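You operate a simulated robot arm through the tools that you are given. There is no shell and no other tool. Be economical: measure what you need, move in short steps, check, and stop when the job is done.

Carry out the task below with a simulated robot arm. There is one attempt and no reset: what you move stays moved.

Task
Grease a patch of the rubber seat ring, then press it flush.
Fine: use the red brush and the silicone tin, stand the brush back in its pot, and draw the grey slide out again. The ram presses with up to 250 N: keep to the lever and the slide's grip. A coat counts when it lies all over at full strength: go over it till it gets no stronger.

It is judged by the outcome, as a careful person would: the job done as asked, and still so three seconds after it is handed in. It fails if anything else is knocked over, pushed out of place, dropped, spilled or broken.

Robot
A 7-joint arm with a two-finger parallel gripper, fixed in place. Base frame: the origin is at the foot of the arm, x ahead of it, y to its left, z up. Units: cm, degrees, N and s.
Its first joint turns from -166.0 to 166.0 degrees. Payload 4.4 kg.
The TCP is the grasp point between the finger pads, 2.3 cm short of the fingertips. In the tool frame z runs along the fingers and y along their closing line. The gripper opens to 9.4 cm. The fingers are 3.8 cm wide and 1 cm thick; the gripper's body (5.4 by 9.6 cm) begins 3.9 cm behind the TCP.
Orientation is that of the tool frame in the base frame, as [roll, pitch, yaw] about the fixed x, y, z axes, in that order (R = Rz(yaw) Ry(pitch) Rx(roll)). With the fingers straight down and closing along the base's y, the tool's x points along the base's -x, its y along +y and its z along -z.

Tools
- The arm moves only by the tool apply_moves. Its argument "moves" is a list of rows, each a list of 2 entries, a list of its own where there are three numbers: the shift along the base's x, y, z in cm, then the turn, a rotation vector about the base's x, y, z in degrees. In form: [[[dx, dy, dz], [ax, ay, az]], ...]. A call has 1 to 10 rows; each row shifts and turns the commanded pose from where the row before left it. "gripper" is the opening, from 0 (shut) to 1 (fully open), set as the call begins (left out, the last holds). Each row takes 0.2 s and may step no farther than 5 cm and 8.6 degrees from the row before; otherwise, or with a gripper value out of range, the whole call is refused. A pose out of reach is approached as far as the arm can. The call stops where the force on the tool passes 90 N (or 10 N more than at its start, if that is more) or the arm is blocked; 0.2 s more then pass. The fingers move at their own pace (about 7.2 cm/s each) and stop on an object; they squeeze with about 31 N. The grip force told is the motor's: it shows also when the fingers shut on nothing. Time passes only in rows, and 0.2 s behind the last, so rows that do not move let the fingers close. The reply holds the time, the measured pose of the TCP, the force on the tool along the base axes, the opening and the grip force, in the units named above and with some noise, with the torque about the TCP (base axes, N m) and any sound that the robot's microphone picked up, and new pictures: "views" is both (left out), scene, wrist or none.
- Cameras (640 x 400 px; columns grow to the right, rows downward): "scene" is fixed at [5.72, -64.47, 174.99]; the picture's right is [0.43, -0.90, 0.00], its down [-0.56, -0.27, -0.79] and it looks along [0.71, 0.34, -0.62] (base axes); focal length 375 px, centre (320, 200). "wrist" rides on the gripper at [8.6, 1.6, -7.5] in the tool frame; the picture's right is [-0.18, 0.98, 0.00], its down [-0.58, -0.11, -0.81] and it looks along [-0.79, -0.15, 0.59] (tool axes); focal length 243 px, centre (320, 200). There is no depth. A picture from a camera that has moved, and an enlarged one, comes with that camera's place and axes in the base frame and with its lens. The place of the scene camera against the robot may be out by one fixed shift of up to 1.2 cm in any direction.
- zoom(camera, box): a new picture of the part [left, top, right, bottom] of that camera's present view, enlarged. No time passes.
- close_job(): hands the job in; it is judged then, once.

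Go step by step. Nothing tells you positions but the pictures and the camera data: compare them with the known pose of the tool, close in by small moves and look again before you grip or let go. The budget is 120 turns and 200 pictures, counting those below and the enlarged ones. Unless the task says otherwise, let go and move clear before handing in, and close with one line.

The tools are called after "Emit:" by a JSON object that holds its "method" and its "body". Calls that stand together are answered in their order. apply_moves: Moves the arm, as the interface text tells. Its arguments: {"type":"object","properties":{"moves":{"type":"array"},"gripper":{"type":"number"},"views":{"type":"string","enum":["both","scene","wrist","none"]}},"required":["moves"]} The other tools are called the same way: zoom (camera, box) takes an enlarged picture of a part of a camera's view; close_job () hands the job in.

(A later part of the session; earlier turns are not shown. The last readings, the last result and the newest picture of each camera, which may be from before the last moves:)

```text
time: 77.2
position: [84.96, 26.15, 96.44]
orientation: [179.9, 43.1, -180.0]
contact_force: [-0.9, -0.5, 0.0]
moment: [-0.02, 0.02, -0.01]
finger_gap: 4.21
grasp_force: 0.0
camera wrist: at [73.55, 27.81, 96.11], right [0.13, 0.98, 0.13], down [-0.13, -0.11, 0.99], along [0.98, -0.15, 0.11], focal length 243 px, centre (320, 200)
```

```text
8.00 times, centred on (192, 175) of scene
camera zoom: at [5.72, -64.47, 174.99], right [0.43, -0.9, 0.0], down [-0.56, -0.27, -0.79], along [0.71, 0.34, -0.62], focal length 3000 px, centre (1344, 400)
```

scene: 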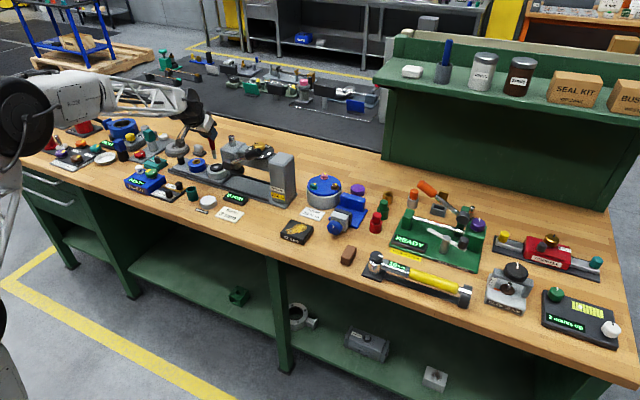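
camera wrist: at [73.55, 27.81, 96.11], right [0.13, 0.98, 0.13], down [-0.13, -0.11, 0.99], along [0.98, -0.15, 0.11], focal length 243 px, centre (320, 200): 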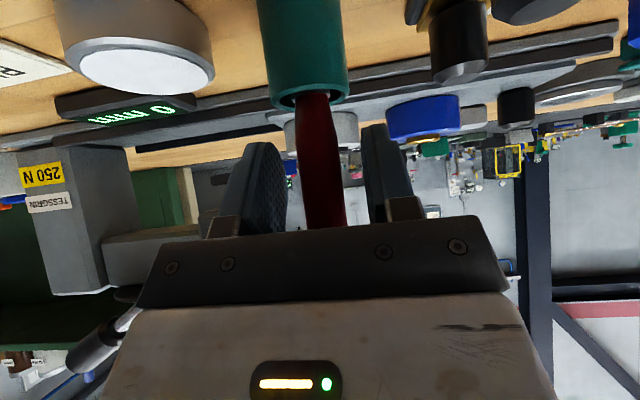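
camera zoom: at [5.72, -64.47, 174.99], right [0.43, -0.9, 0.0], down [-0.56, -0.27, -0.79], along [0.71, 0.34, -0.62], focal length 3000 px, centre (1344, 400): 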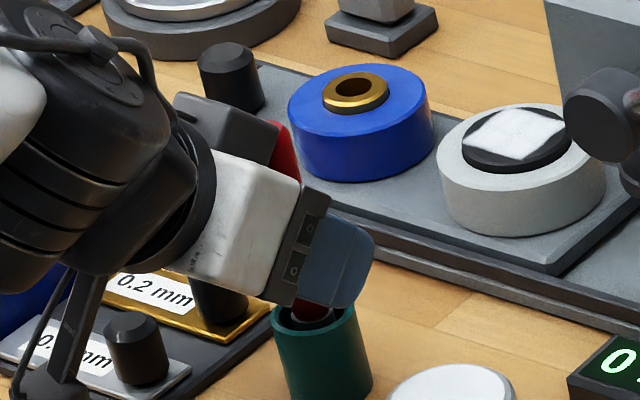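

The brush is free and standing in the pot. I'll retreat along the tool axis.

Emit:
{"method": "apply_moves", "body": {"moves": [[[-1, 0, 0.8], [0, 0, 0]], [[-2, 0, 1.6], [0, 0, 0]], [[-3, 0, 2.4], [0, 0, 0]], [[-3.5, 0, 3], [0, 0, 0]], [[0, 0, 0], [0, 0, 0]]], "views": "both"}}

Emit:
{"method": "zoom", "body": {"camera": "scene", "box": [160, 140, 240, 200]}}

```text
time: 78.4
position: [75.42, 26.09, 104.49]
orientation: [179.9, 43.1, -180.0]
contact_force: [0.4, 0.0, -0.6]
moment: [0.0, -0.02, 0.04]
finger_gap: 4.23
grasp_force: 0.0
camera wrist: at [64.06, 27.67, 104.07], right [0.13, 0.98, 0.13], down [-0.13, -0.11, 0.99], along [0.98, -0.15, 0.11], focal length 243 px, centre (320, 200)
```

scene: 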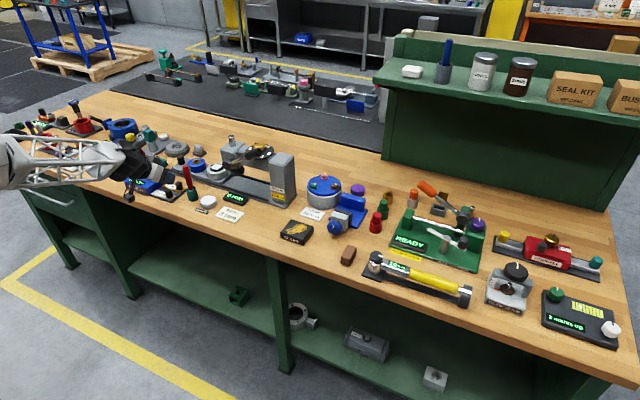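
wrist: 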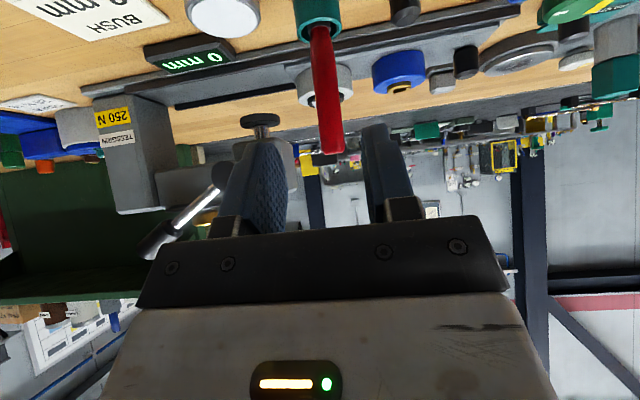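

```text
6.67 times, centred on (200, 170) of scene
camera zoom: at [5.72, -64.47, 174.99], right [0.43, -0.9, 0.0], down [-0.56, -0.27, -0.79], along [0.71, 0.34, -0.62], focal length 2500 px, centre (1120, 400)
```

zoom: 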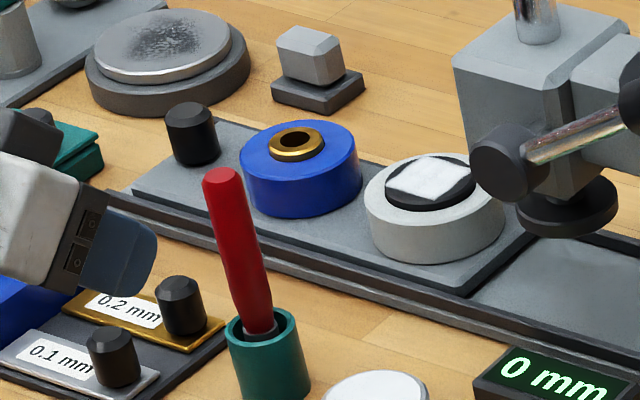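

The brush stands in its pot as before, and the coat looks intact. The slide knob is near (99.3, 43.1, top z≈94). I need a shallower tilt so the camera pod clears the END PLAY box, so I'll test reach high up first.

Emit:
{"method": "apply_moves", "body": {"moves": [[[0, 4, 2.5], [0, 8, 0]], [[1, 4.5, 1], [0, 8, 0]], [[2.5, 4.2, 0], [0, 5, 0]], [[3.5, 3.5, 0], [0, 0, 0]], [[4, 0.8, 0], [0, 0, 0]], [[4, 0, 0], [0, 0, 0]], [[4, 0, 0], [0, 0, 0]], [[4, 0, -2], [0, 0, 0]], [[0, 0, 0], [0, 0, 0]]], "gripper": 0.5, "views": "both"}}

Emit:
{"method": "zoom", "body": {"camera": "scene", "box": [100, 90, 228, 190]}}

```text
time: 80.4
position: [98.4, 43.23, 105.86]
orientation: [179.9, 22.1, -180.0]
contact_force: [0.5, -0.4, 0.2]
moment: [-0.01, 0.01, 0.0]
finger_gap: 4.71
grasp_force: 0.0
camera wrist: at [87.68, 44.79, 109.56], right [0.17, 0.98, 0.07], down [0.24, -0.11, 0.97], along [0.96, -0.15, -0.25], focal length 243 px, centre (320, 200)
```

scene: 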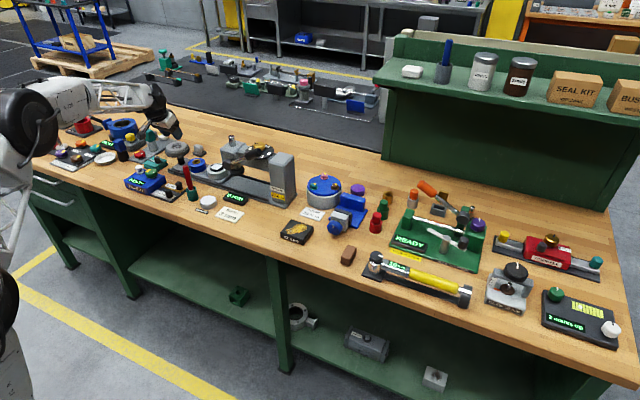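
wrist: 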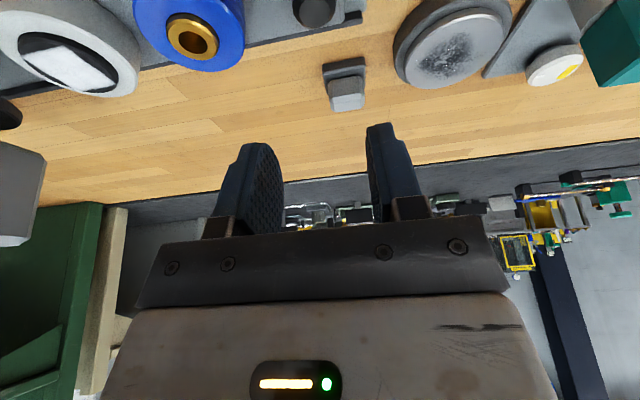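

```text
4.00 times, centred on (164, 140) of scene
camera zoom: at [5.72, -64.47, 174.99], right [0.43, -0.9, 0.0], down [-0.56, -0.27, -0.79], along [0.71, 0.34, -0.62], focal length 1500 px, centre (944, 440)
```

zoom: 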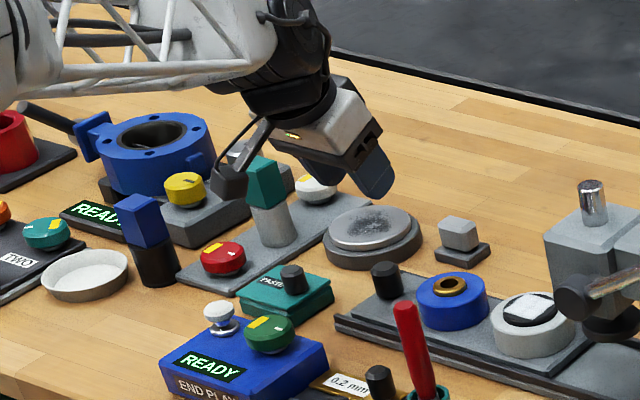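

Reach is fine. The knob sits around (99.5, 43.4), so I'll descend to just above it and check.

Emit:
{"method": "apply_moves", "body": {"moves": [[[0.4, 0.2, -4], [0, 0, 0]], [[0, 0, -3], [0, 0, 0]], [[0, 0, -1.2], [0, 0, 0]], [[0, 0, 0], [0, 0, 0]]], "views": "wrist"}}

Emit:
{"method": "zoom", "body": {"camera": "scene", "box": [140, 120, 220, 180]}}

```text
time: 81.4
position: [98.81, 43.44, 97.69]
orientation: [179.8, 22.1, 179.9]
contact_force: [-0.3, 0.2, -0.2]
moment: [-0.01, -0.02, -0.03]
finger_gap: 4.72
grasp_force: 0.2
camera wrist: at [87.94, 45.0, 101.46], right [0.17, 0.98, 0.07], down [0.24, -0.11, 0.97], along [0.96, -0.15, -0.25], focal length 243 px, centre (320, 200)
```

wrist: 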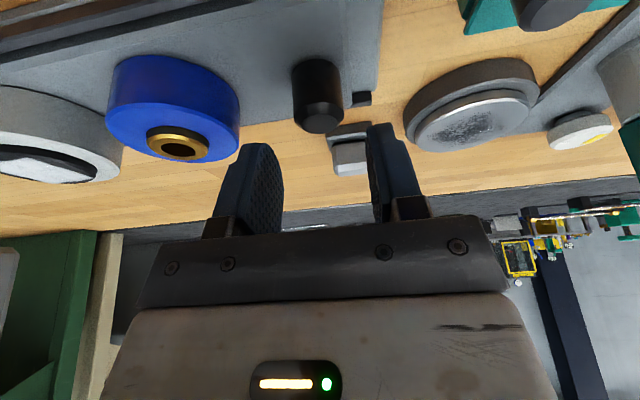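

```text
6.67 times, centred on (180, 150) of scene
camera zoom: at [5.72, -64.47, 174.99], right [0.43, -0.9, 0.0], down [-0.56, -0.27, -0.79], along [0.71, 0.34, -0.62], focal length 2500 px, centre (1253, 533)
```

zoom: 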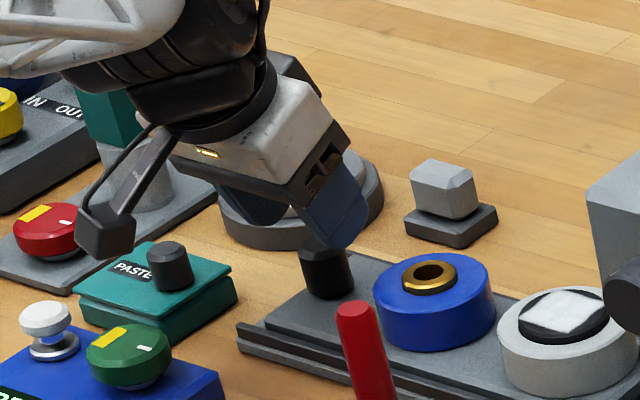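

The knob is centred between the fingers. I'll reduce the tilt a bit so the camera pod clears the green END PLAY knob, then go down.

Emit:
{"method": "apply_moves", "body": {"moves": [[[0.3, 0, 0], [0, 8, 0]], [[0, 0, -1.5], [0, 0, 0]], [[0, 0, -1.5], [0, 0, 0]], [[0, 0, 0], [0, 0, 0]]], "views": "wrist"}}

Emit:
{"method": "zoom", "body": {"camera": "scene", "box": [140, 120, 220, 180]}}

```text
time: 82.4
position: [98.91, 43.46, 94.74]
orientation: [179.9, 14.1, -180.0]
contact_force: [-0.3, -0.9, -0.9]
moment: [-0.01, -0.01, 0.01]
finger_gap: 4.72
grasp_force: 0.0
camera wrist: at [88.83, 45.0, 99.85], right [0.18, 0.98, 0.05], down [0.37, -0.11, 0.92], along [0.91, -0.15, -0.38], focal length 243 px, centre (320, 200)
```

wrist: 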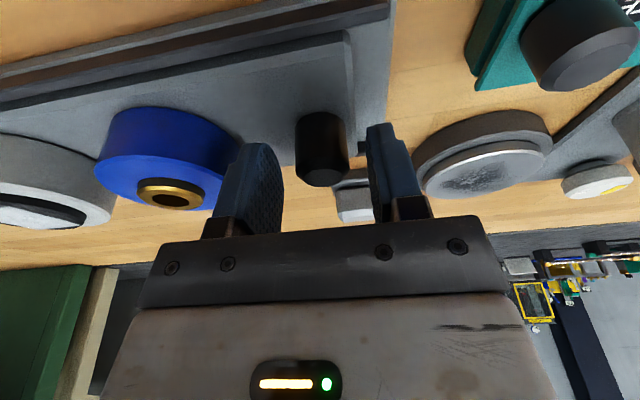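

```text
6.67 times, centred on (180, 150) of scene
camera zoom: at [5.72, -64.47, 174.99], right [0.43, -0.9, 0.0], down [-0.56, -0.27, -0.79], along [0.71, 0.34, -0.62], focal length 2500 px, centre (1253, 533)
```

zoom: 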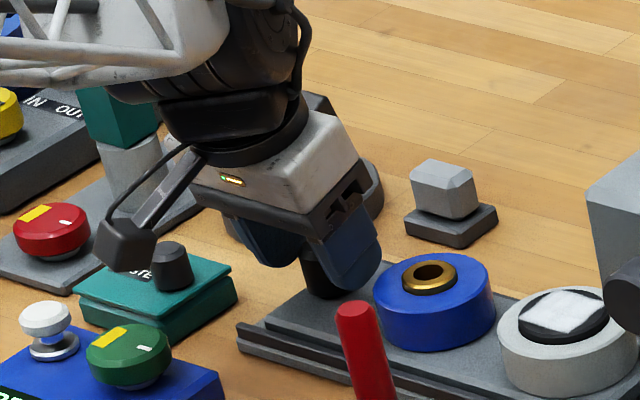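

The knob is at the grasp point. I'll lower a touch and close.

Emit:
{"method": "apply_moves", "body": {"moves": [[[0.4, 0, -0.5], [0, 0, 0]], [[0, 0, 0], [0, 0, 0]]], "views": "none"}}

Emit:
{"method": "apply_moves", "body": {"moves": [[[0, 0, 0], [0, 0, 0]], [[0, 0, 0], [0, 0, 0]], [[0, 0, 0], [0, 0, 0]]], "gripper": 0, "views": "wrist"}}

```text
time: 83.0
position: [99.42, 43.41, 94.15]
orientation: [179.8, 14.1, 180.0]
contact_force: [-1.0, -0.5, 0.0]
moment: [0.0, 0.0, 0.03]
finger_gap: 4.72
grasp_force: 0.1
```

```text
time: 83.8
position: [99.37, 43.37, 94.27]
orientation: [179.9, 14.0, 179.9]
contact_force: [1.5, 1.6, -0.1]
moment: [-0.24, -0.1, 0.05]
finger_gap: 2.75
grasp_force: 44.9
camera wrist: at [89.31, 45.04, 99.35], right [0.18, 0.98, 0.05], down [0.37, -0.11, 0.92], along [0.91, -0.15, -0.38], focal length 243 px, centre (320, 200)
```

wrist: 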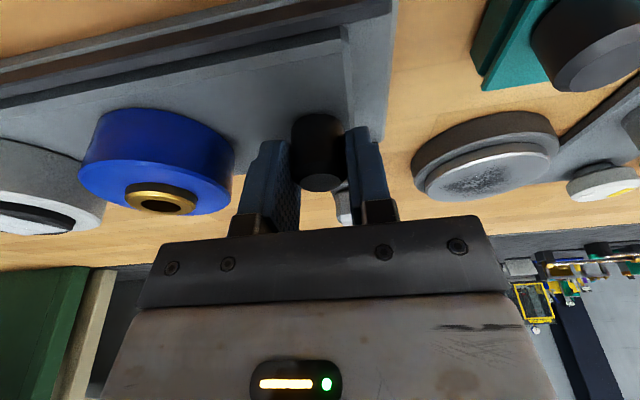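

The knob is gripped. I'll push the slide in (−y) in steps.

Emit:
{"method": "apply_moves", "body": {"moves": [[[0, -0.5, 0], [0, 0, 0]], [[0, -1, 0], [0, 0, 0]], [[0, -1, 0], [0, 0, 0]], [[0, -1, 0], [0, 0, 0]], [[0, -1, 0], [0, 0, 0]], [[0, -1, 0], [0, 0, 0]], [[0, 0, 0], [0, 0, 0]]], "views": "scene"}}

Emit:
{"method": "zoom", "body": {"camera": "scene", "box": [160, 120, 272, 200]}}

```text
time: 85.4
position: [99.49, 37.87, 94.2]
orientation: [179.9, 14.2, 180.0]
contact_force: [-9.9, 0.4, 17.9]
moment: [-0.46, -0.63, 0.26]
finger_gap: 2.72
grasp_force: 44.6
```

scene: 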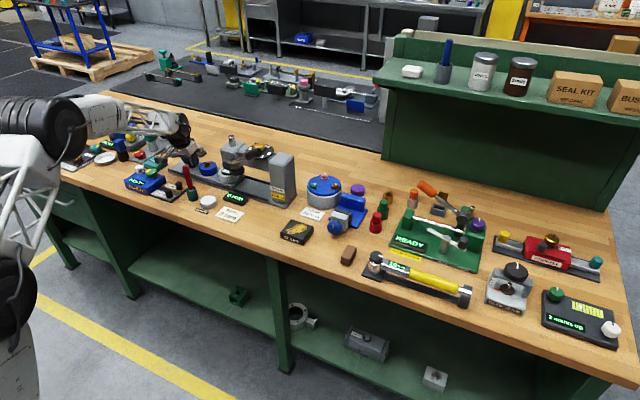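

```text
5.00 times, centred on (216, 160) of scene
camera zoom: at [5.72, -64.47, 174.99], right [0.43, -0.9, 0.0], down [-0.56, -0.27, -0.79], along [0.71, 0.34, -0.62], focal length 1875 px, centre (840, 400)
```

zoom: 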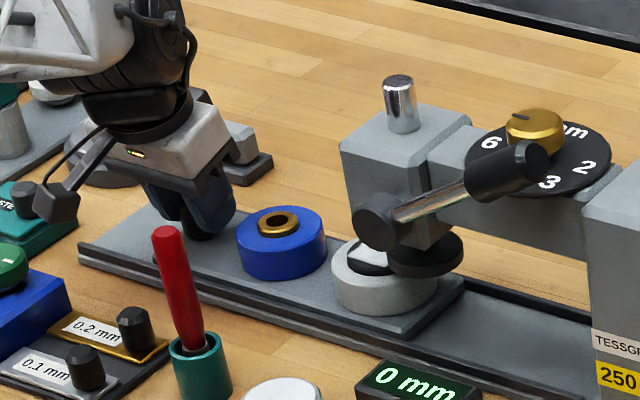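

The slide moves smoothly. The ram is at y≈15, so the ring needs about 4.5 cm more; I'll continue carefully.

Emit:
{"method": "apply_moves", "body": {"moves": [[[0, -1, 0.05], [0, 0, 0]], [[0, -1, 0], [0, 0, 0]], [[0, -1, 0], [0, 0, 0]], [[0, -0.8, 0], [0, 0, 0]], [[0, 0, 0], [0, 0, 0]]], "views": "wrist"}}

Emit:
{"method": "zoom", "body": {"camera": "scene", "box": [190, 140, 254, 190]}}

```text
time: 86.6
position: [99.31, 34.03, 94.12]
orientation: [179.9, 14.1, 180.0]
contact_force: [14.1, -3.3, 13.6]
moment: [-0.17, -0.76, -0.05]
finger_gap: 2.72
grasp_force: 45.2
camera wrist: at [89.36, 35.65, 99.31], right [0.18, 0.98, 0.05], down [0.37, -0.11, 0.92], along [0.91, -0.15, -0.38], focal length 243 px, centre (320, 200)
```

wrist: 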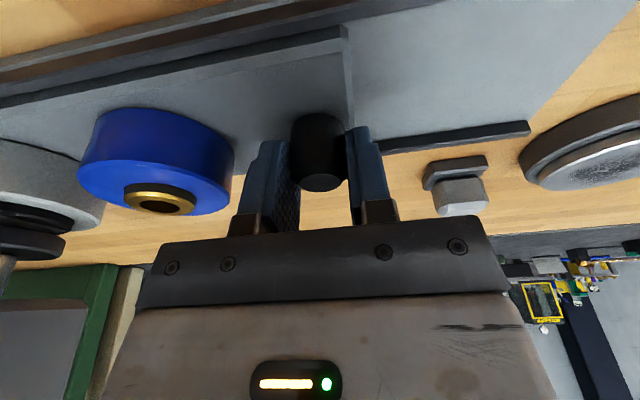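

```text
8.00 times, centred on (222, 165) of scene
camera zoom: at [5.72, -64.47, 174.99], right [0.43, -0.9, 0.0], down [-0.56, -0.27, -0.79], along [0.71, 0.34, -0.62], focal length 3000 px, centre (1104, 480)
```

zoom: 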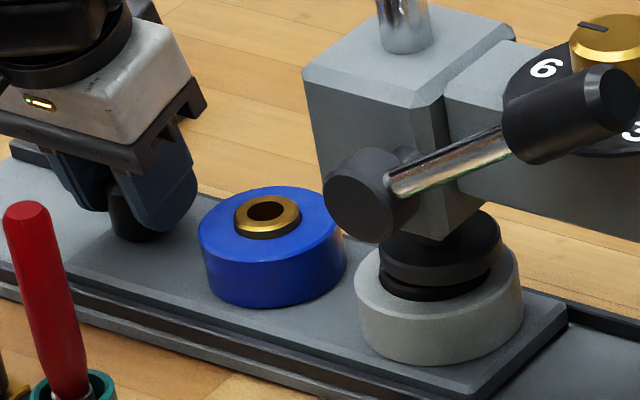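

The ring is almost under the ram. I'll push a little more to centre it or find the stop.

Emit:
{"method": "apply_moves", "body": {"moves": [[[0, -0.3, 0], [0, 0, 0]], [[0, 0, 0], [0, 0, 0]]], "views": "none"}}

Emit:
{"method": "zoom", "body": {"camera": "scene", "box": [214, 155, 246, 187]}}

```text
time: 87.2
position: [99.57, 33.71, 94.02]
orientation: [179.9, 14.0, 180.0]
contact_force: [33.8, -4.2, 7.0]
moment: [-0.42, -0.41, 0.05]
finger_gap: 2.73
grasp_force: 44.5
```

```text
12.50 times, centred on (230, 171) of scene
camera zoom: at [5.72, -64.47, 174.99], right [0.43, -0.9, 0.0], down [-0.56, -0.27, -0.79], along [0.71, 0.34, -0.62], focal length 4687 px, centre (1445, 562)
```

zoom: 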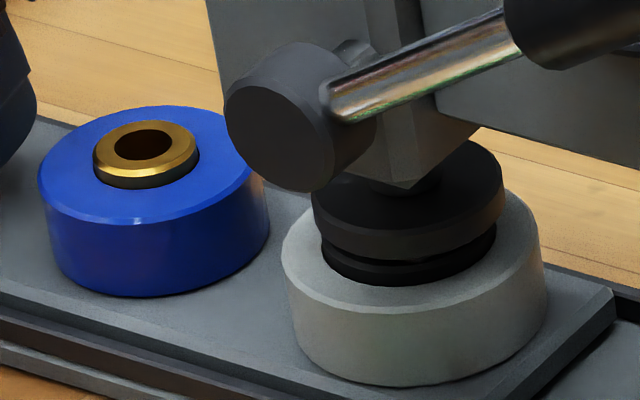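

The ring and ram now look concentric. I'll relieve the side force and release the knob.

Emit:
{"method": "apply_moves", "body": {"moves": [[[0.3, 0, 0], [0, 0, 0]], [[0, 0, 0], [0, 0, 0]]], "views": "none"}}

Emit:
{"method": "apply_moves", "body": {"moves": [[[0, 0, 0], [0, 0, 0]], [[0, 0, 0], [0, 0, 0]], [[0, 0, 0], [0, 0, 0]]], "gripper": 0.5, "views": "none"}}

Emit:
{"method": "apply_moves", "body": {"moves": [[[0, 0, 2], [0, 0, 0]], [[0, 0, 4], [0, 0, 0]], [[0, 0, 4.5], [0, 0, 0]], [[0, 0, 0], [0, 0, 0]]], "views": "both"}}

Emit:
{"method": "zoom", "body": {"camera": "scene", "box": [214, 155, 246, 187]}}

```text
time: 87.8
position: [99.58, 33.91, 94.11]
orientation: [-180.0, 14.0, 180.0]
contact_force: [-31.9, -1.4, 13.2]
moment: [-1.11, 0.41, -0.14]
finger_gap: 2.75
grasp_force: 44.8
```

```text
time: 88.6
position: [99.58, 33.72, 94.2]
orientation: [179.8, 14.2, -179.9]
contact_force: [-0.5, -0.1, -0.2]
moment: [0.0, 0.0, -0.01]
finger_gap: 4.7
grasp_force: 0.1
```

```text
time: 89.6
position: [99.74, 33.95, 104.54]
orientation: [179.9, 14.2, 180.0]
contact_force: [0.6, 0.4, -0.7]
moment: [-0.01, -0.01, 0.01]
finger_gap: 4.69
grasp_force: 0.0
camera wrist: at [89.75, 35.5, 109.72], right [0.18, 0.98, 0.05], down [0.37, -0.11, 0.92], along [0.91, -0.15, -0.38], focal length 243 px, centre (320, 200)
```

scene: 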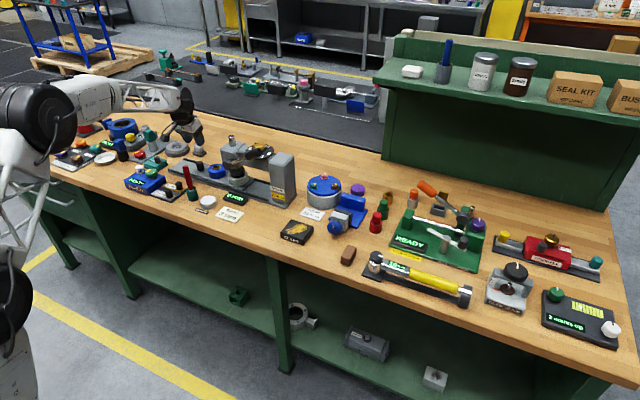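
wrist: 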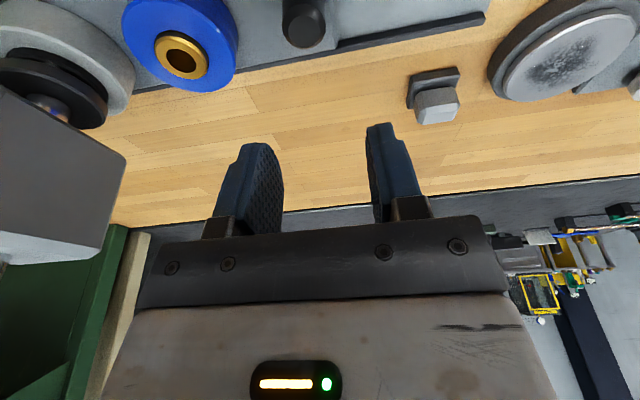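

```text
12.50 times, centred on (230, 171) of scene
camera zoom: at [5.72, -64.47, 174.99], right [0.43, -0.9, 0.0], down [-0.56, -0.27, -0.79], along [0.71, 0.34, -0.62], focal length 4687 px, centre (1445, 562)
```

zoom: 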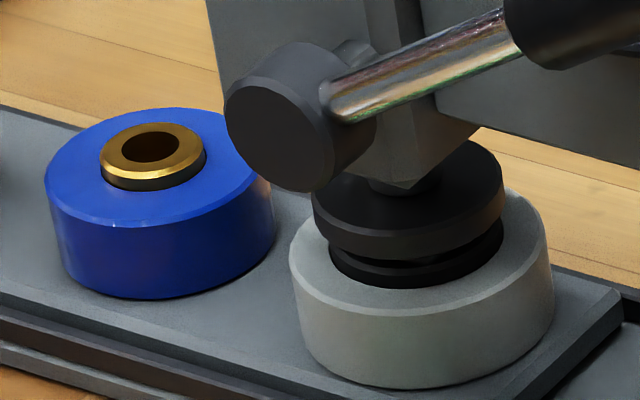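

The slide snapped slightly further on release, probably into a station detent. I'll verify the alignment from the wrist camera.

Emit:
{"method": "zoom", "body": {"camera": "wrist", "box": [0, 0, 240, 150]}}

Emit:
{"method": "zoom", "body": {"camera": "scene", "box": [200, 125, 300, 205]}}

```text
2.67 times, centred on (120, 75) of wrist
camera zoom: at [89.75, 35.5, 109.72], right [0.18, 0.98, 0.05], down [0.37, -0.11, 0.92], along [0.91, -0.15, -0.38], focal length 647 px, centre (853, 533)
```

zoom: 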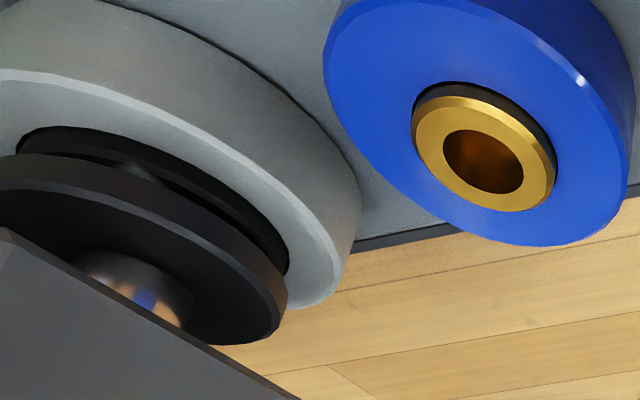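

```text
5.00 times, centred on (250, 165) of scene
camera zoom: at [5.72, -64.47, 174.99], right [0.43, -0.9, 0.0], down [-0.56, -0.27, -0.79], along [0.71, 0.34, -0.62], focal length 1875 px, centre (670, 375)
```

zoom: 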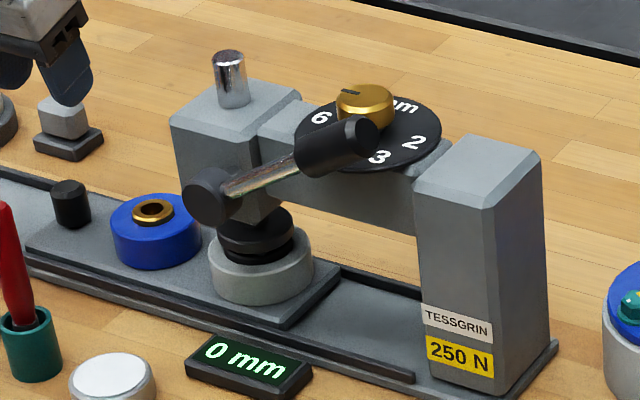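

The ring sits under the ram and the display shows 0 mm (flush). Next is the lever: its grip is around (92.6, 0.5, 110). I'll rise, retreat and move above it with closed fingers.

Emit:
{"method": "apply_moves", "body": {"moves": [[[-2, 0, 4.5], [0, -3, 0]], [[-2.5, 0, 4], [0, -3, 0]], [[-2.5, -2.5, 3], [0, 0, 0]], [[-2, -4.5, 0], [0, 0, 0]], [[0, -4.8, 0], [0, 0, 0]], [[0, -4.8, 0], [0, 0, 0]], [[0, -4.8, 0], [0, 0, 0]], [[0, -4.8, 0], [0, 0, 0]], [[0, -4, 0], [0, 0, 0]], [[0, 0, 0], [0, 0, 0]]], "gripper": 0, "views": "both"}}

Emit:
{"method": "zoom", "body": {"camera": "scene", "box": [200, 115, 300, 195]}}

Emit:
{"method": "zoom", "body": {"camera": "wrist", "box": [200, 0, 440, 180]}}

```text
time: 91.8
position: [90.71, 3.43, 116.08]
orientation: [180.0, 20.1, -180.0]
contact_force: [-0.4, -0.3, -0.2]
moment: [-0.01, -0.01, 0.0]
finger_gap: 0.0
grasp_force: 30.9
camera wrist: at [80.08, 5.08, 120.19], right [0.17, 0.98, 0.06], down [0.27, -0.11, 0.96], along [0.95, -0.15, -0.28], focal length 243 px, centre (320, 200)
```

scene: 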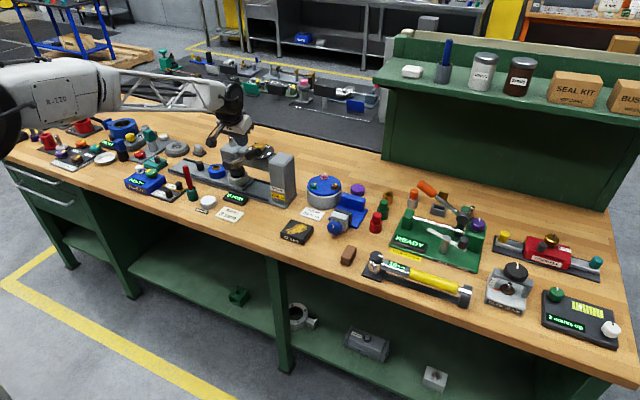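
wrist: 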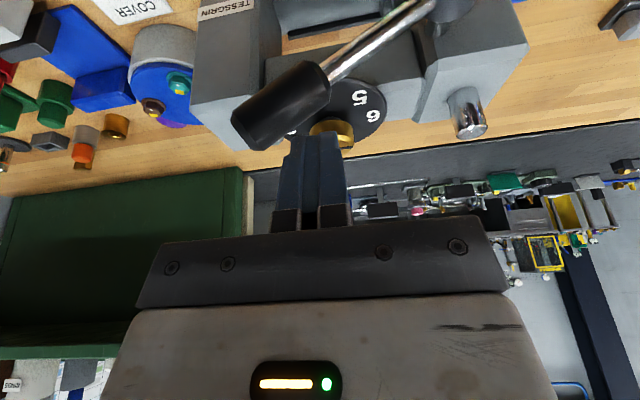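

```text
5.00 times, centred on (250, 155) of scene
camera zoom: at [5.72, -64.47, 174.99], right [0.43, -0.9, 0.0], down [-0.56, -0.27, -0.79], along [0.71, 0.34, -0.62], focal length 1875 px, centre (670, 425)
```

zoom: 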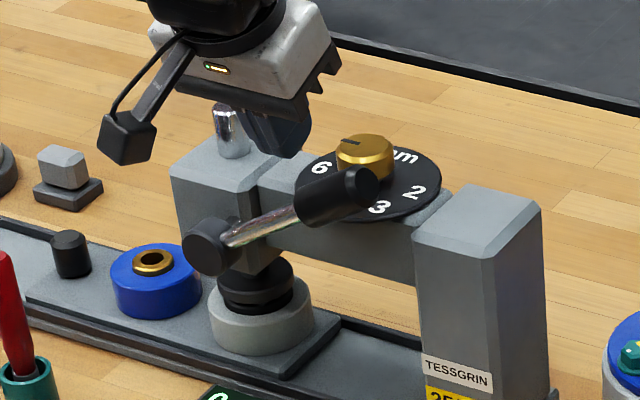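

```text
2.22 times, centred on (320, 90) of wrist
camera zoom: at [80.08, 5.08, 120.19], right [0.17, 0.98, 0.06], down [0.27, -0.11, 0.96], along [0.95, -0.15, -0.28], focal length 539 px, centre (320, 444)
```

zoom: 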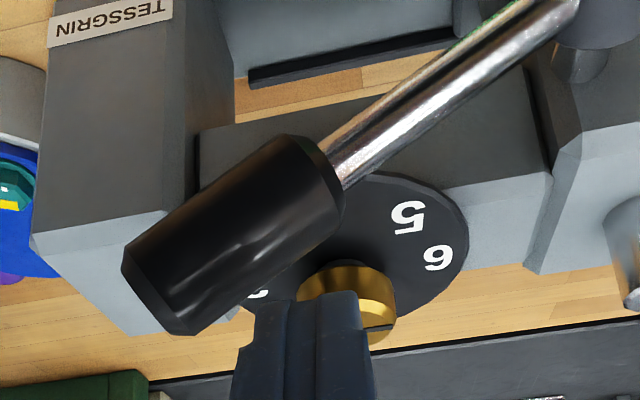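

The lever grip centre is confirmed at about (92.3, 1.3, 110). I'll move above its outer half and lower to contact.

Emit:
{"method": "apply_moves", "body": {"moves": [[[0.1, -3.4, 0], [0, 0, 0]], [[0, 0, -1], [0, 0, 0]], [[0, 0, -0.7], [0, 0, 0]], [[0, 0, 0], [0, 0, 0]]], "views": "none"}}

Emit:
{"method": "zoom", "body": {"camera": "scene", "box": [200, 115, 300, 195]}}

Emit:
{"method": "zoom", "body": {"camera": "wrist", "box": [200, 0, 440, 180]}}

```text
time: 92.8
position: [90.91, 0.26, 114.52]
orientation: [179.9, 20.2, -179.9]
contact_force: [-0.1, -0.3, 2.4]
moment: [-0.04, -0.04, -0.04]
finger_gap: 0.01
grasp_force: 31.0
```

```text
5.00 times, centred on (250, 155) of scene
camera zoom: at [5.72, -64.47, 174.99], right [0.43, -0.9, 0.0], down [-0.56, -0.27, -0.79], along [0.71, 0.34, -0.62], focal length 1875 px, centre (670, 425)
```

zoom: 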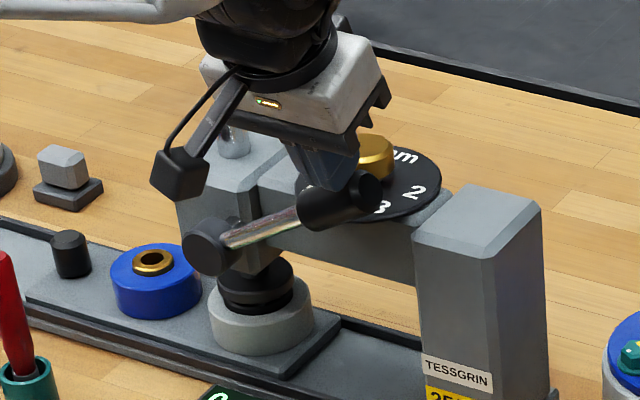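

```text
2.22 times, centred on (320, 90) of wrist
camera zoom: at [80.28, 1.76, 118.52], right [0.17, 0.98, 0.06], down [0.27, -0.11, 0.96], along [0.95, -0.15, -0.28], focal length 539 px, centre (320, 444)
```

zoom: 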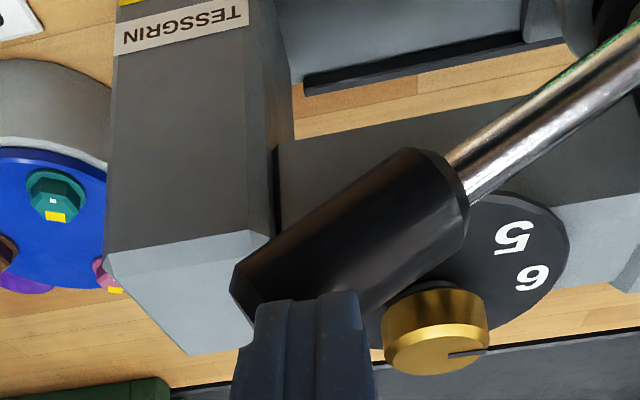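

Contact with the lever is made. I'll press it down along its arc.

Emit:
{"method": "apply_moves", "body": {"moves": [[[0, -0.3, -0.6], [0, 0, 0]], [[0, -0.3, -0.7], [0, 0, 0]], [[0, -0.3, -0.7], [0, 0, 0]], [[0, -0.2, -0.7], [0, 0, 0]], [[0, 0, 0], [0, 0, 0]]], "views": "none"}}

Emit:
{"method": "zoom", "body": {"camera": "scene", "box": [200, 115, 300, 205]}}

```text
time: 94.0
position: [90.86, -0.8, 111.62]
orientation: [179.9, 20.1, 179.9]
contact_force: [-0.5, 1.0, -0.7]
moment: [0.02, -0.02, 0.01]
finger_gap: 0.01
grasp_force: 31.1
```

```text
4.44 times, centred on (250, 160) of scene
camera zoom: at [5.72, -64.47, 174.99], right [0.43, -0.9, 0.0], down [-0.56, -0.27, -0.79], along [0.71, 0.34, -0.62], focal length 1666 px, centre (631, 378)
```

zoom: 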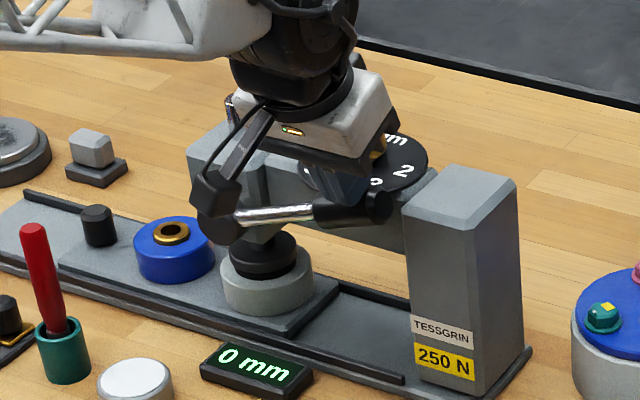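

The lever swings down freely. I'll continue pressing.

Emit:
{"method": "apply_moves", "body": {"moves": [[[0, -0.1, -0.8], [0, 0, 0]], [[0, 0, -0.8], [0, 0, 0]], [[0, 0, -0.8], [0, 0, 0]], [[0, 0, -0.7], [0, 0, 0]], [[0, 0, 0], [0, 0, 0]]], "views": "none"}}

Emit:
{"method": "zoom", "body": {"camera": "scene", "box": [200, 115, 300, 205]}}

```text
time: 95.2
position: [90.88, -0.99, 108.75]
orientation: [179.9, 20.1, 179.9]
contact_force: [0.4, -5.9, 9.2]
moment: [-0.2, -0.1, -0.07]
finger_gap: 0.0
grasp_force: 31.3
```

```text
4.44 times, centred on (250, 160) of scene
camera zoom: at [5.72, -64.47, 174.99], right [0.43, -0.9, 0.0], down [-0.56, -0.27, -0.79], along [0.71, 0.34, -0.62], focal length 1666 px, centre (631, 378)
```

zoom: 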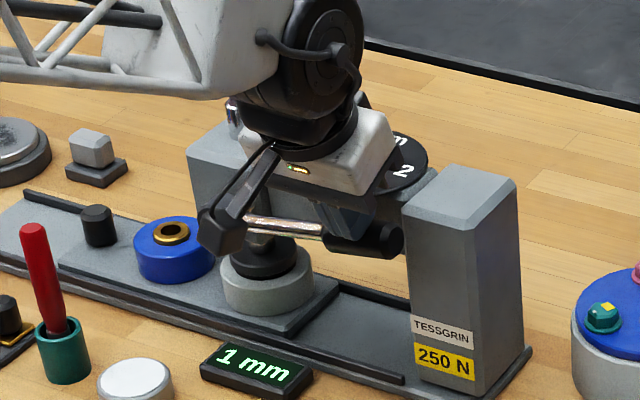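

The display now counts pressing depth (1 mm). I'll continue in small steps, watching the display and how proud the ring is.

Emit:
{"method": "apply_moves", "body": {"moves": [[[0, 0.05, -0.5], [0, 0, 0]], [[0, 0.05, -0.5], [0, 0, 0]], [[0, 0, 0], [0, 0, 0]]], "views": "none"}}

Emit:
{"method": "zoom", "body": {"camera": "scene", "box": [220, 150, 290, 206]}}

```text
time: 96.0
position: [90.94, -0.93, 107.64]
orientation: [179.9, 20.1, -180.0]
contact_force: [-1.5, -7.0, 8.2]
moment: [-0.21, -0.05, -0.09]
finger_gap: 0.03
grasp_force: 31.2
```

```text
7.14 times, centred on (255, 178) of scene
camera zoom: at [5.72, -64.47, 174.99], right [0.43, -0.9, 0.0], down [-0.56, -0.27, -0.79], along [0.71, 0.34, -0.62], focal length 2678 px, centre (784, 357)
```

zoom: 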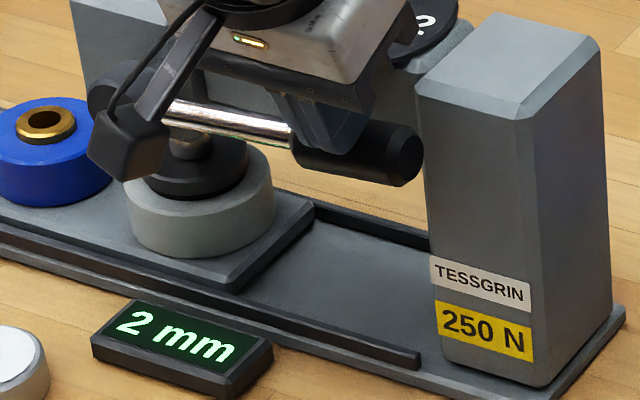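

Emit:
{"method": "apply_moves", "body": {"moves": [[[0, 0.1, -0.5], [0, 0, 0]], [[0, 0.1, -0.5], [0, 0, 0]], [[0, 0, 0], [0, 0, 0]]], "views": "none"}}

Emit:
{"method": "zoom", "body": {"camera": "scene", "box": [225, 160, 265, 204]}}

```text
time: 96.8
position: [90.88, -0.68, 106.58]
orientation: [179.9, 20.1, -180.0]
contact_force: [0.0, -5.4, 7.4]
moment: [-0.19, -0.09, -0.04]
finger_gap: 0.01
grasp_force: 31.0
```

```text
9.09 times, centred on (245, 182) of scene
camera zoom: at [5.72, -64.47, 174.99], right [0.43, -0.9, 0.0], down [-0.56, -0.27, -0.79], along [0.71, 0.34, -0.62], focal length 3409 px, centre (1002, 364)
```

zoom: 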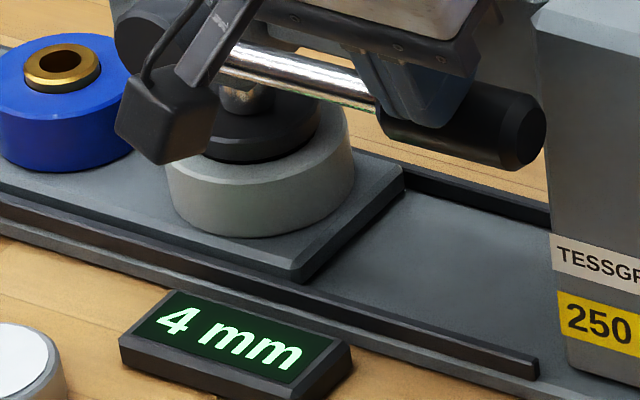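

It reads 4 mm. I'll take smaller steps now and look closely at the ring/housing line.

Emit:
{"method": "apply_moves", "body": {"moves": [[[0, 0.1, -0.4], [0, 0, 0]], [[0, 0, 0], [0, 0, 0]]], "views": "none"}}

Emit:
{"method": "zoom", "body": {"camera": "scene", "box": [232, 165, 252, 187]}}

Emit:
{"method": "zoom", "body": {"camera": "scene", "box": [225, 160, 265, 204]}}

Emit:
{"method": "zoom", "body": {"camera": "wrist", "box": [400, 0, 640, 150]}}

```text
time: 97.4
position: [90.91, -0.63, 106.28]
orientation: [179.9, 20.1, 179.9]
contact_force: [-4.3, -6.7, 9.8]
moment: [-0.09, 0.04, -0.02]
finger_gap: 0.0
grasp_force: 30.7
```

```text
16.00 times, centred on (242, 176) of scene
camera zoom: at [5.72, -64.47, 174.99], right [0.43, -0.9, 0.0], down [-0.56, -0.27, -0.79], along [0.71, 0.34, -0.62], focal length 5999 px, centre (1568, 584)
```

zoom: 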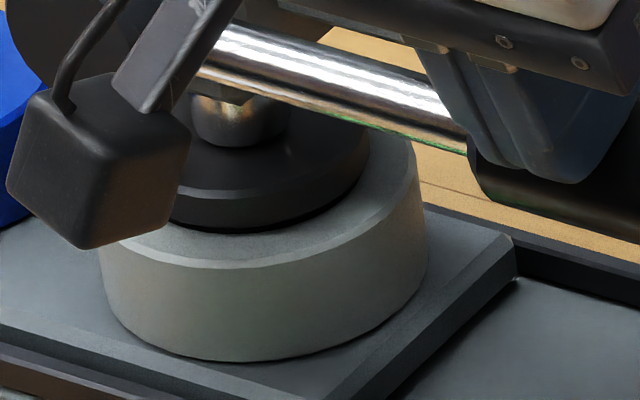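

```text
9.09 times, centred on (245, 182) of scene
camera zoom: at [5.72, -64.47, 174.99], right [0.43, -0.9, 0.0], down [-0.56, -0.27, -0.79], along [0.71, 0.34, -0.62], focal length 3409 px, centre (1002, 364)
```

zoom: 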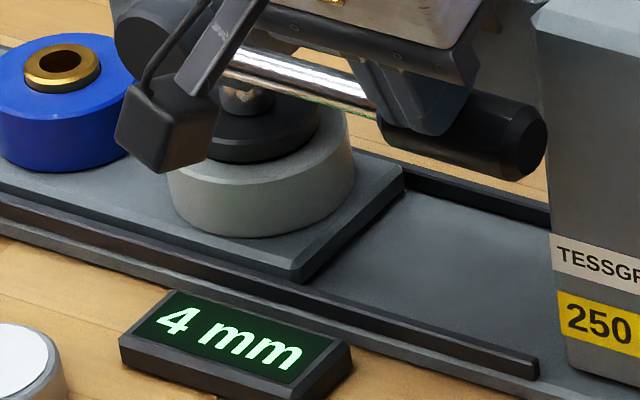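

```text
2.67 times, centred on (520, 75) of wrist
camera zoom: at [80.25, 1.0, 110.33], right [0.17, 0.98, 0.06], down [0.27, -0.11, 0.96], along [0.95, -0.15, -0.28], focal length 647 px, centre (-213, 533)
```

zoom: 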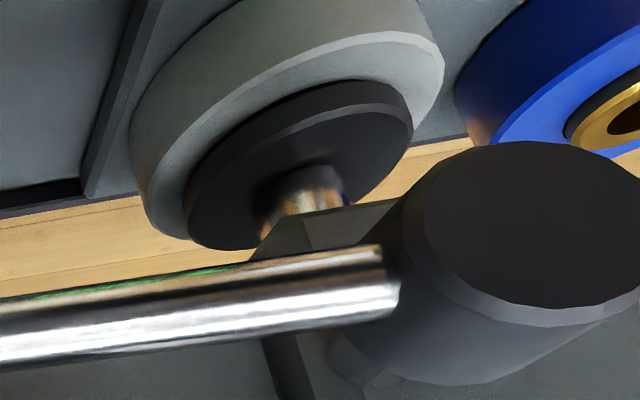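

The ring looks nearly flush at 4 mm. I'll go a bit further and watch for a force rise.

Emit:
{"method": "apply_moves", "body": {"moves": [[[0, 0.05, -0.3], [0, 0, 0]], [[0, 0, 0], [0, 0, 0]]], "views": "none"}}

Emit:
{"method": "zoom", "body": {"camera": "scene", "box": [225, 160, 265, 204]}}

Emit:
{"method": "zoom", "body": {"camera": "scene", "box": [235, 168, 250, 180]}}

```text
time: 98.0
position: [90.93, -0.49, 105.89]
orientation: [179.8, 20.1, -179.9]
contact_force: [-8.8, -9.7, 8.8]
moment: [-0.13, 0.12, 0.0]
finger_gap: 0.0
grasp_force: 30.8
```

```text
9.09 times, centred on (245, 182) of scene
camera zoom: at [5.72, -64.47, 174.99], right [0.43, -0.9, 0.0], down [-0.56, -0.27, -0.79], along [0.71, 0.34, -0.62], focal length 3409 px, centre (1002, 364)
```

zoom: 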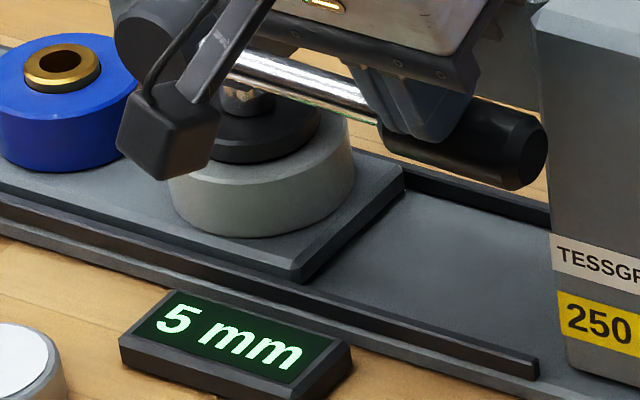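

```text
16.00 times, centred on (242, 174) of scene
camera zoom: at [5.72, -64.47, 174.99], right [0.43, -0.9, 0.0], down [-0.56, -0.27, -0.79], along [0.71, 0.34, -0.62], focal length 5999 px, centre (1560, 616)
```

zoom: 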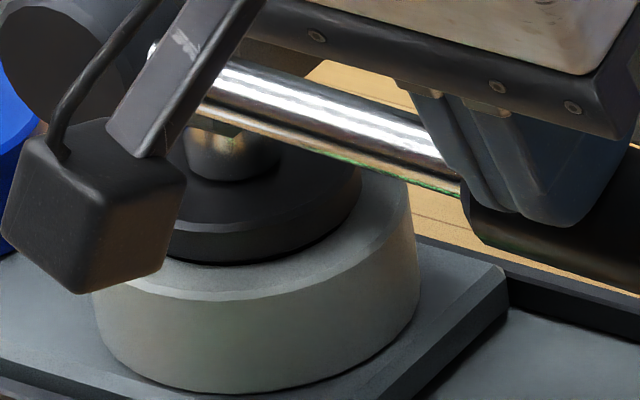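

It reads 5 mm with about 1 mm of gap left. I'll continue until the ram bottoms out.

Emit:
{"method": "apply_moves", "body": {"moves": [[[-0.05, 0.1, -0.3], [0, 0, 0]], [[0, 0, 0], [0, 0, 0]]], "views": "none"}}

Emit:
{"method": "zoom", "body": {"camera": "scene", "box": [225, 160, 265, 204]}}

Emit:
{"method": "zoom", "body": {"camera": "scene", "box": [235, 168, 250, 180]}}

```text
time: 98.6
position: [90.84, -0.32, 105.69]
orientation: [180.0, 20.1, 179.9]
contact_force: [1.8, -7.1, 9.6]
moment: [-0.11, -0.08, -0.09]
finger_gap: 0.0
grasp_force: 31.2
```

```text
9.09 times, centred on (245, 182) of scene
camera zoom: at [5.72, -64.47, 174.99], right [0.43, -0.9, 0.0], down [-0.56, -0.27, -0.79], along [0.71, 0.34, -0.62], focal length 3409 px, centre (1002, 364)
```

zoom: 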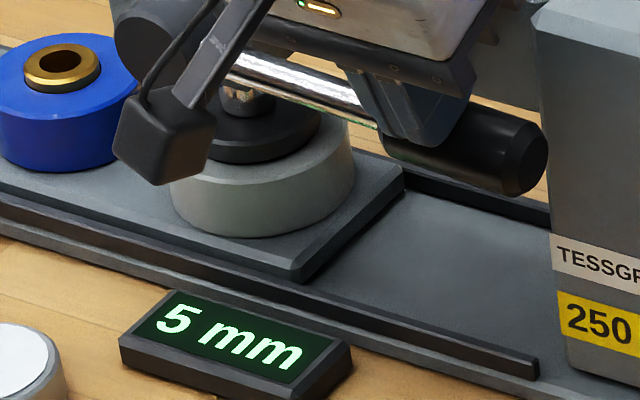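

```text
16.00 times, centred on (242, 174) of scene
camera zoom: at [5.72, -64.47, 174.99], right [0.43, -0.9, 0.0], down [-0.56, -0.27, -0.79], along [0.71, 0.34, -0.62], focal length 5999 px, centre (1560, 616)
```

zoom: 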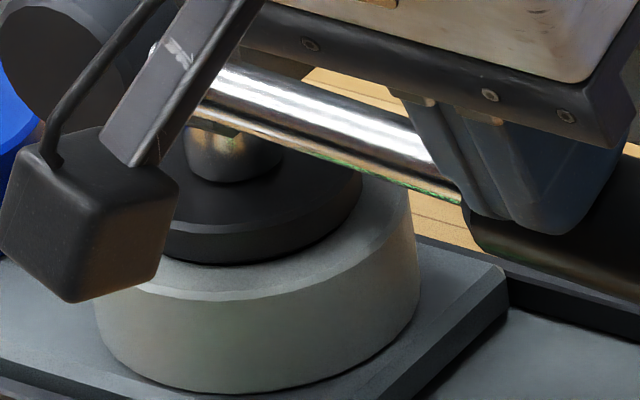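

Emit:
{"method": "apply_moves", "body": {"moves": [[[0, 0.1, -0.35], [0, 0, 0]], [[0, 0, 0], [0, 0, 0]]], "views": "none"}}

Emit:
{"method": "zoom", "body": {"camera": "scene", "box": [225, 160, 265, 204]}}

Emit:
{"method": "zoom", "body": {"camera": "scene", "box": [235, 168, 250, 180]}}

```text
time: 99.2
position: [90.85, -0.2, 105.32]
orientation: [179.9, 20.1, -180.0]
contact_force: [-1.1, -10.4, 7.7]
moment: [-0.12, -0.09, -0.11]
finger_gap: 0.01
grasp_force: 30.7
```

```text
9.09 times, centred on (245, 182) of scene
camera zoom: at [5.72, -64.47, 174.99], right [0.43, -0.9, 0.0], down [-0.56, -0.27, -0.79], along [0.71, 0.34, -0.62], focal length 3409 px, centre (1002, 364)
```

zoom: 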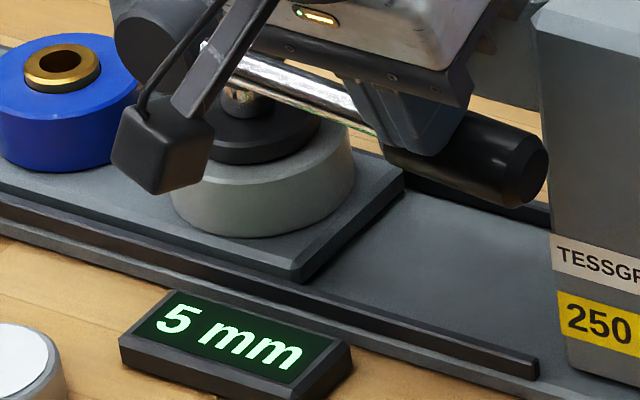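

```text
16.00 times, centred on (242, 174) of scene
camera zoom: at [5.72, -64.47, 174.99], right [0.43, -0.9, 0.0], down [-0.56, -0.27, -0.79], along [0.71, 0.34, -0.62], focal length 5999 px, centre (1560, 616)
```

zoom: 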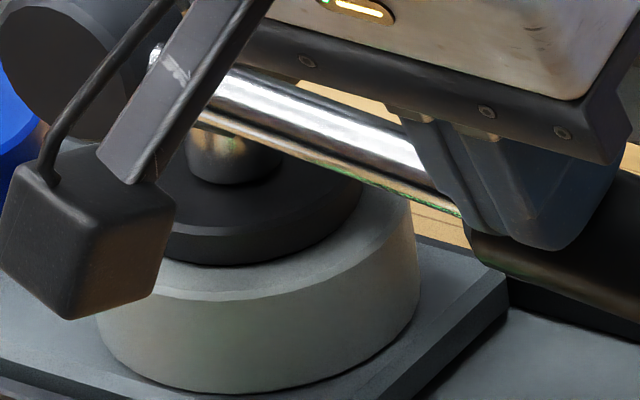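

Emit:
{"method": "apply_moves", "body": {"moves": [[[0, 0.15, -0.4], [0, 0, 0]], [[0, 0.2, -0.5], [0, 0, 0]], [[0, 0, 0], [0, 0, 0]]], "views": "none"}}

Emit:
{"method": "zoom", "body": {"camera": "scene", "box": [225, 160, 265, 204]}}

Emit:
{"method": "zoom", "body": {"camera": "scene", "box": [235, 168, 250, 180]}}

```text
time: 100.0
position: [90.83, 0.05, 104.64]
orientation: [179.9, 20.2, 179.9]
contact_force: [-16.9, -34.6, 37.3]
moment: [-0.38, 0.0, -0.17]
finger_gap: 0.0
grasp_force: 30.7
```

```text
9.09 times, centred on (245, 182) of scene
camera zoom: at [5.72, -64.47, 174.99], right [0.43, -0.9, 0.0], down [-0.56, -0.27, -0.79], along [0.71, 0.34, -0.62], focal length 3409 px, centre (1002, 364)
```

zoom: 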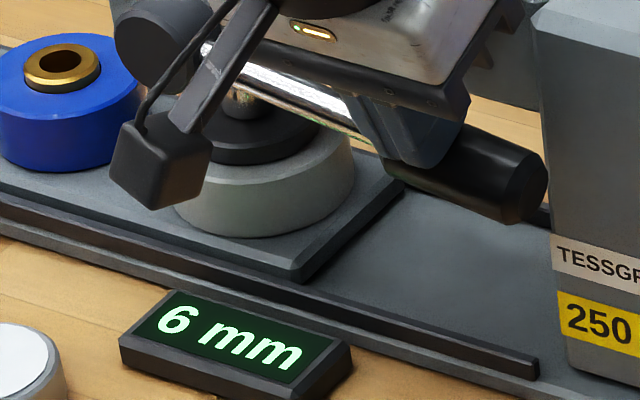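

```text
16.00 times, centred on (242, 174) of scene
camera zoom: at [5.72, -64.47, 174.99], right [0.43, -0.9, 0.0], down [-0.56, -0.27, -0.79], along [0.71, 0.34, -0.62], focal length 5999 px, centre (1560, 616)
```

zoom: 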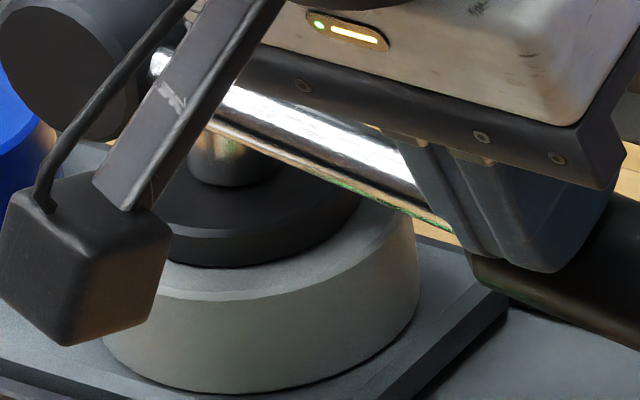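

It reads 6 mm, the force jumped, and the ram disc sits on the housing, so it's bottomed. I'll let the lever rise by lifting off.

Emit:
{"method": "apply_moves", "body": {"moves": [[[0, -0.3, 1], [0, 0, 0]], [[0, -0.4, 1.5], [0, 0, 0]], [[0, 0, 2], [0, 0, 0]], [[0, 0, 2], [0, 0, 0]], [[0, 0.5, 2.5], [0, 0, 0]], [[-0.5, 1, 3], [0, 0, 0]], [[0, 0, 0], [0, 0, 0]]], "views": "none"}}

Emit:
{"method": "zoom", "body": {"camera": "scene", "box": [200, 115, 300, 205]}}

Emit:
{"method": "zoom", "body": {"camera": "wrist", "box": [320, 0, 640, 200]}}

```text
time: 101.6
position: [90.42, 0.73, 116.37]
orientation: [179.9, 20.1, -180.0]
contact_force: [-0.3, -1.1, -0.2]
moment: [-0.01, 0.02, 0.03]
finger_gap: 0.0
grasp_force: 31.1
```

```text
4.44 times, centred on (250, 160) of scene
camera zoom: at [5.72, -64.47, 174.99], right [0.43, -0.9, 0.0], down [-0.56, -0.27, -0.79], along [0.71, 0.34, -0.62], focal length 1666 px, centre (631, 378)
```

zoom: 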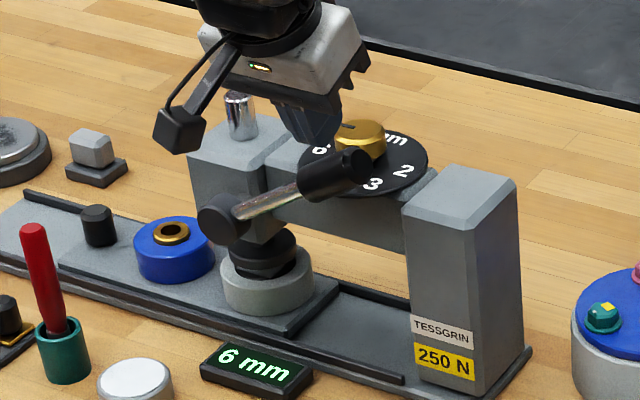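

```text
2.00 times, centred on (480, 100) of wrist
camera zoom: at [79.9, 2.36, 120.42], right [0.17, 0.98, 0.06], down [0.27, -0.11, 0.96], along [0.95, -0.15, -0.28], focal length 485 px, centre (0, 400)
```

zoom: 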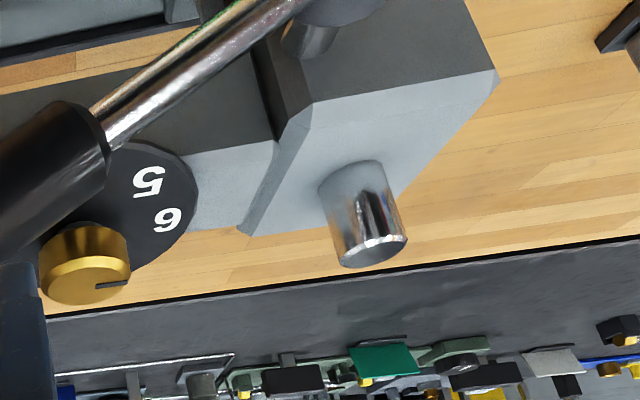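

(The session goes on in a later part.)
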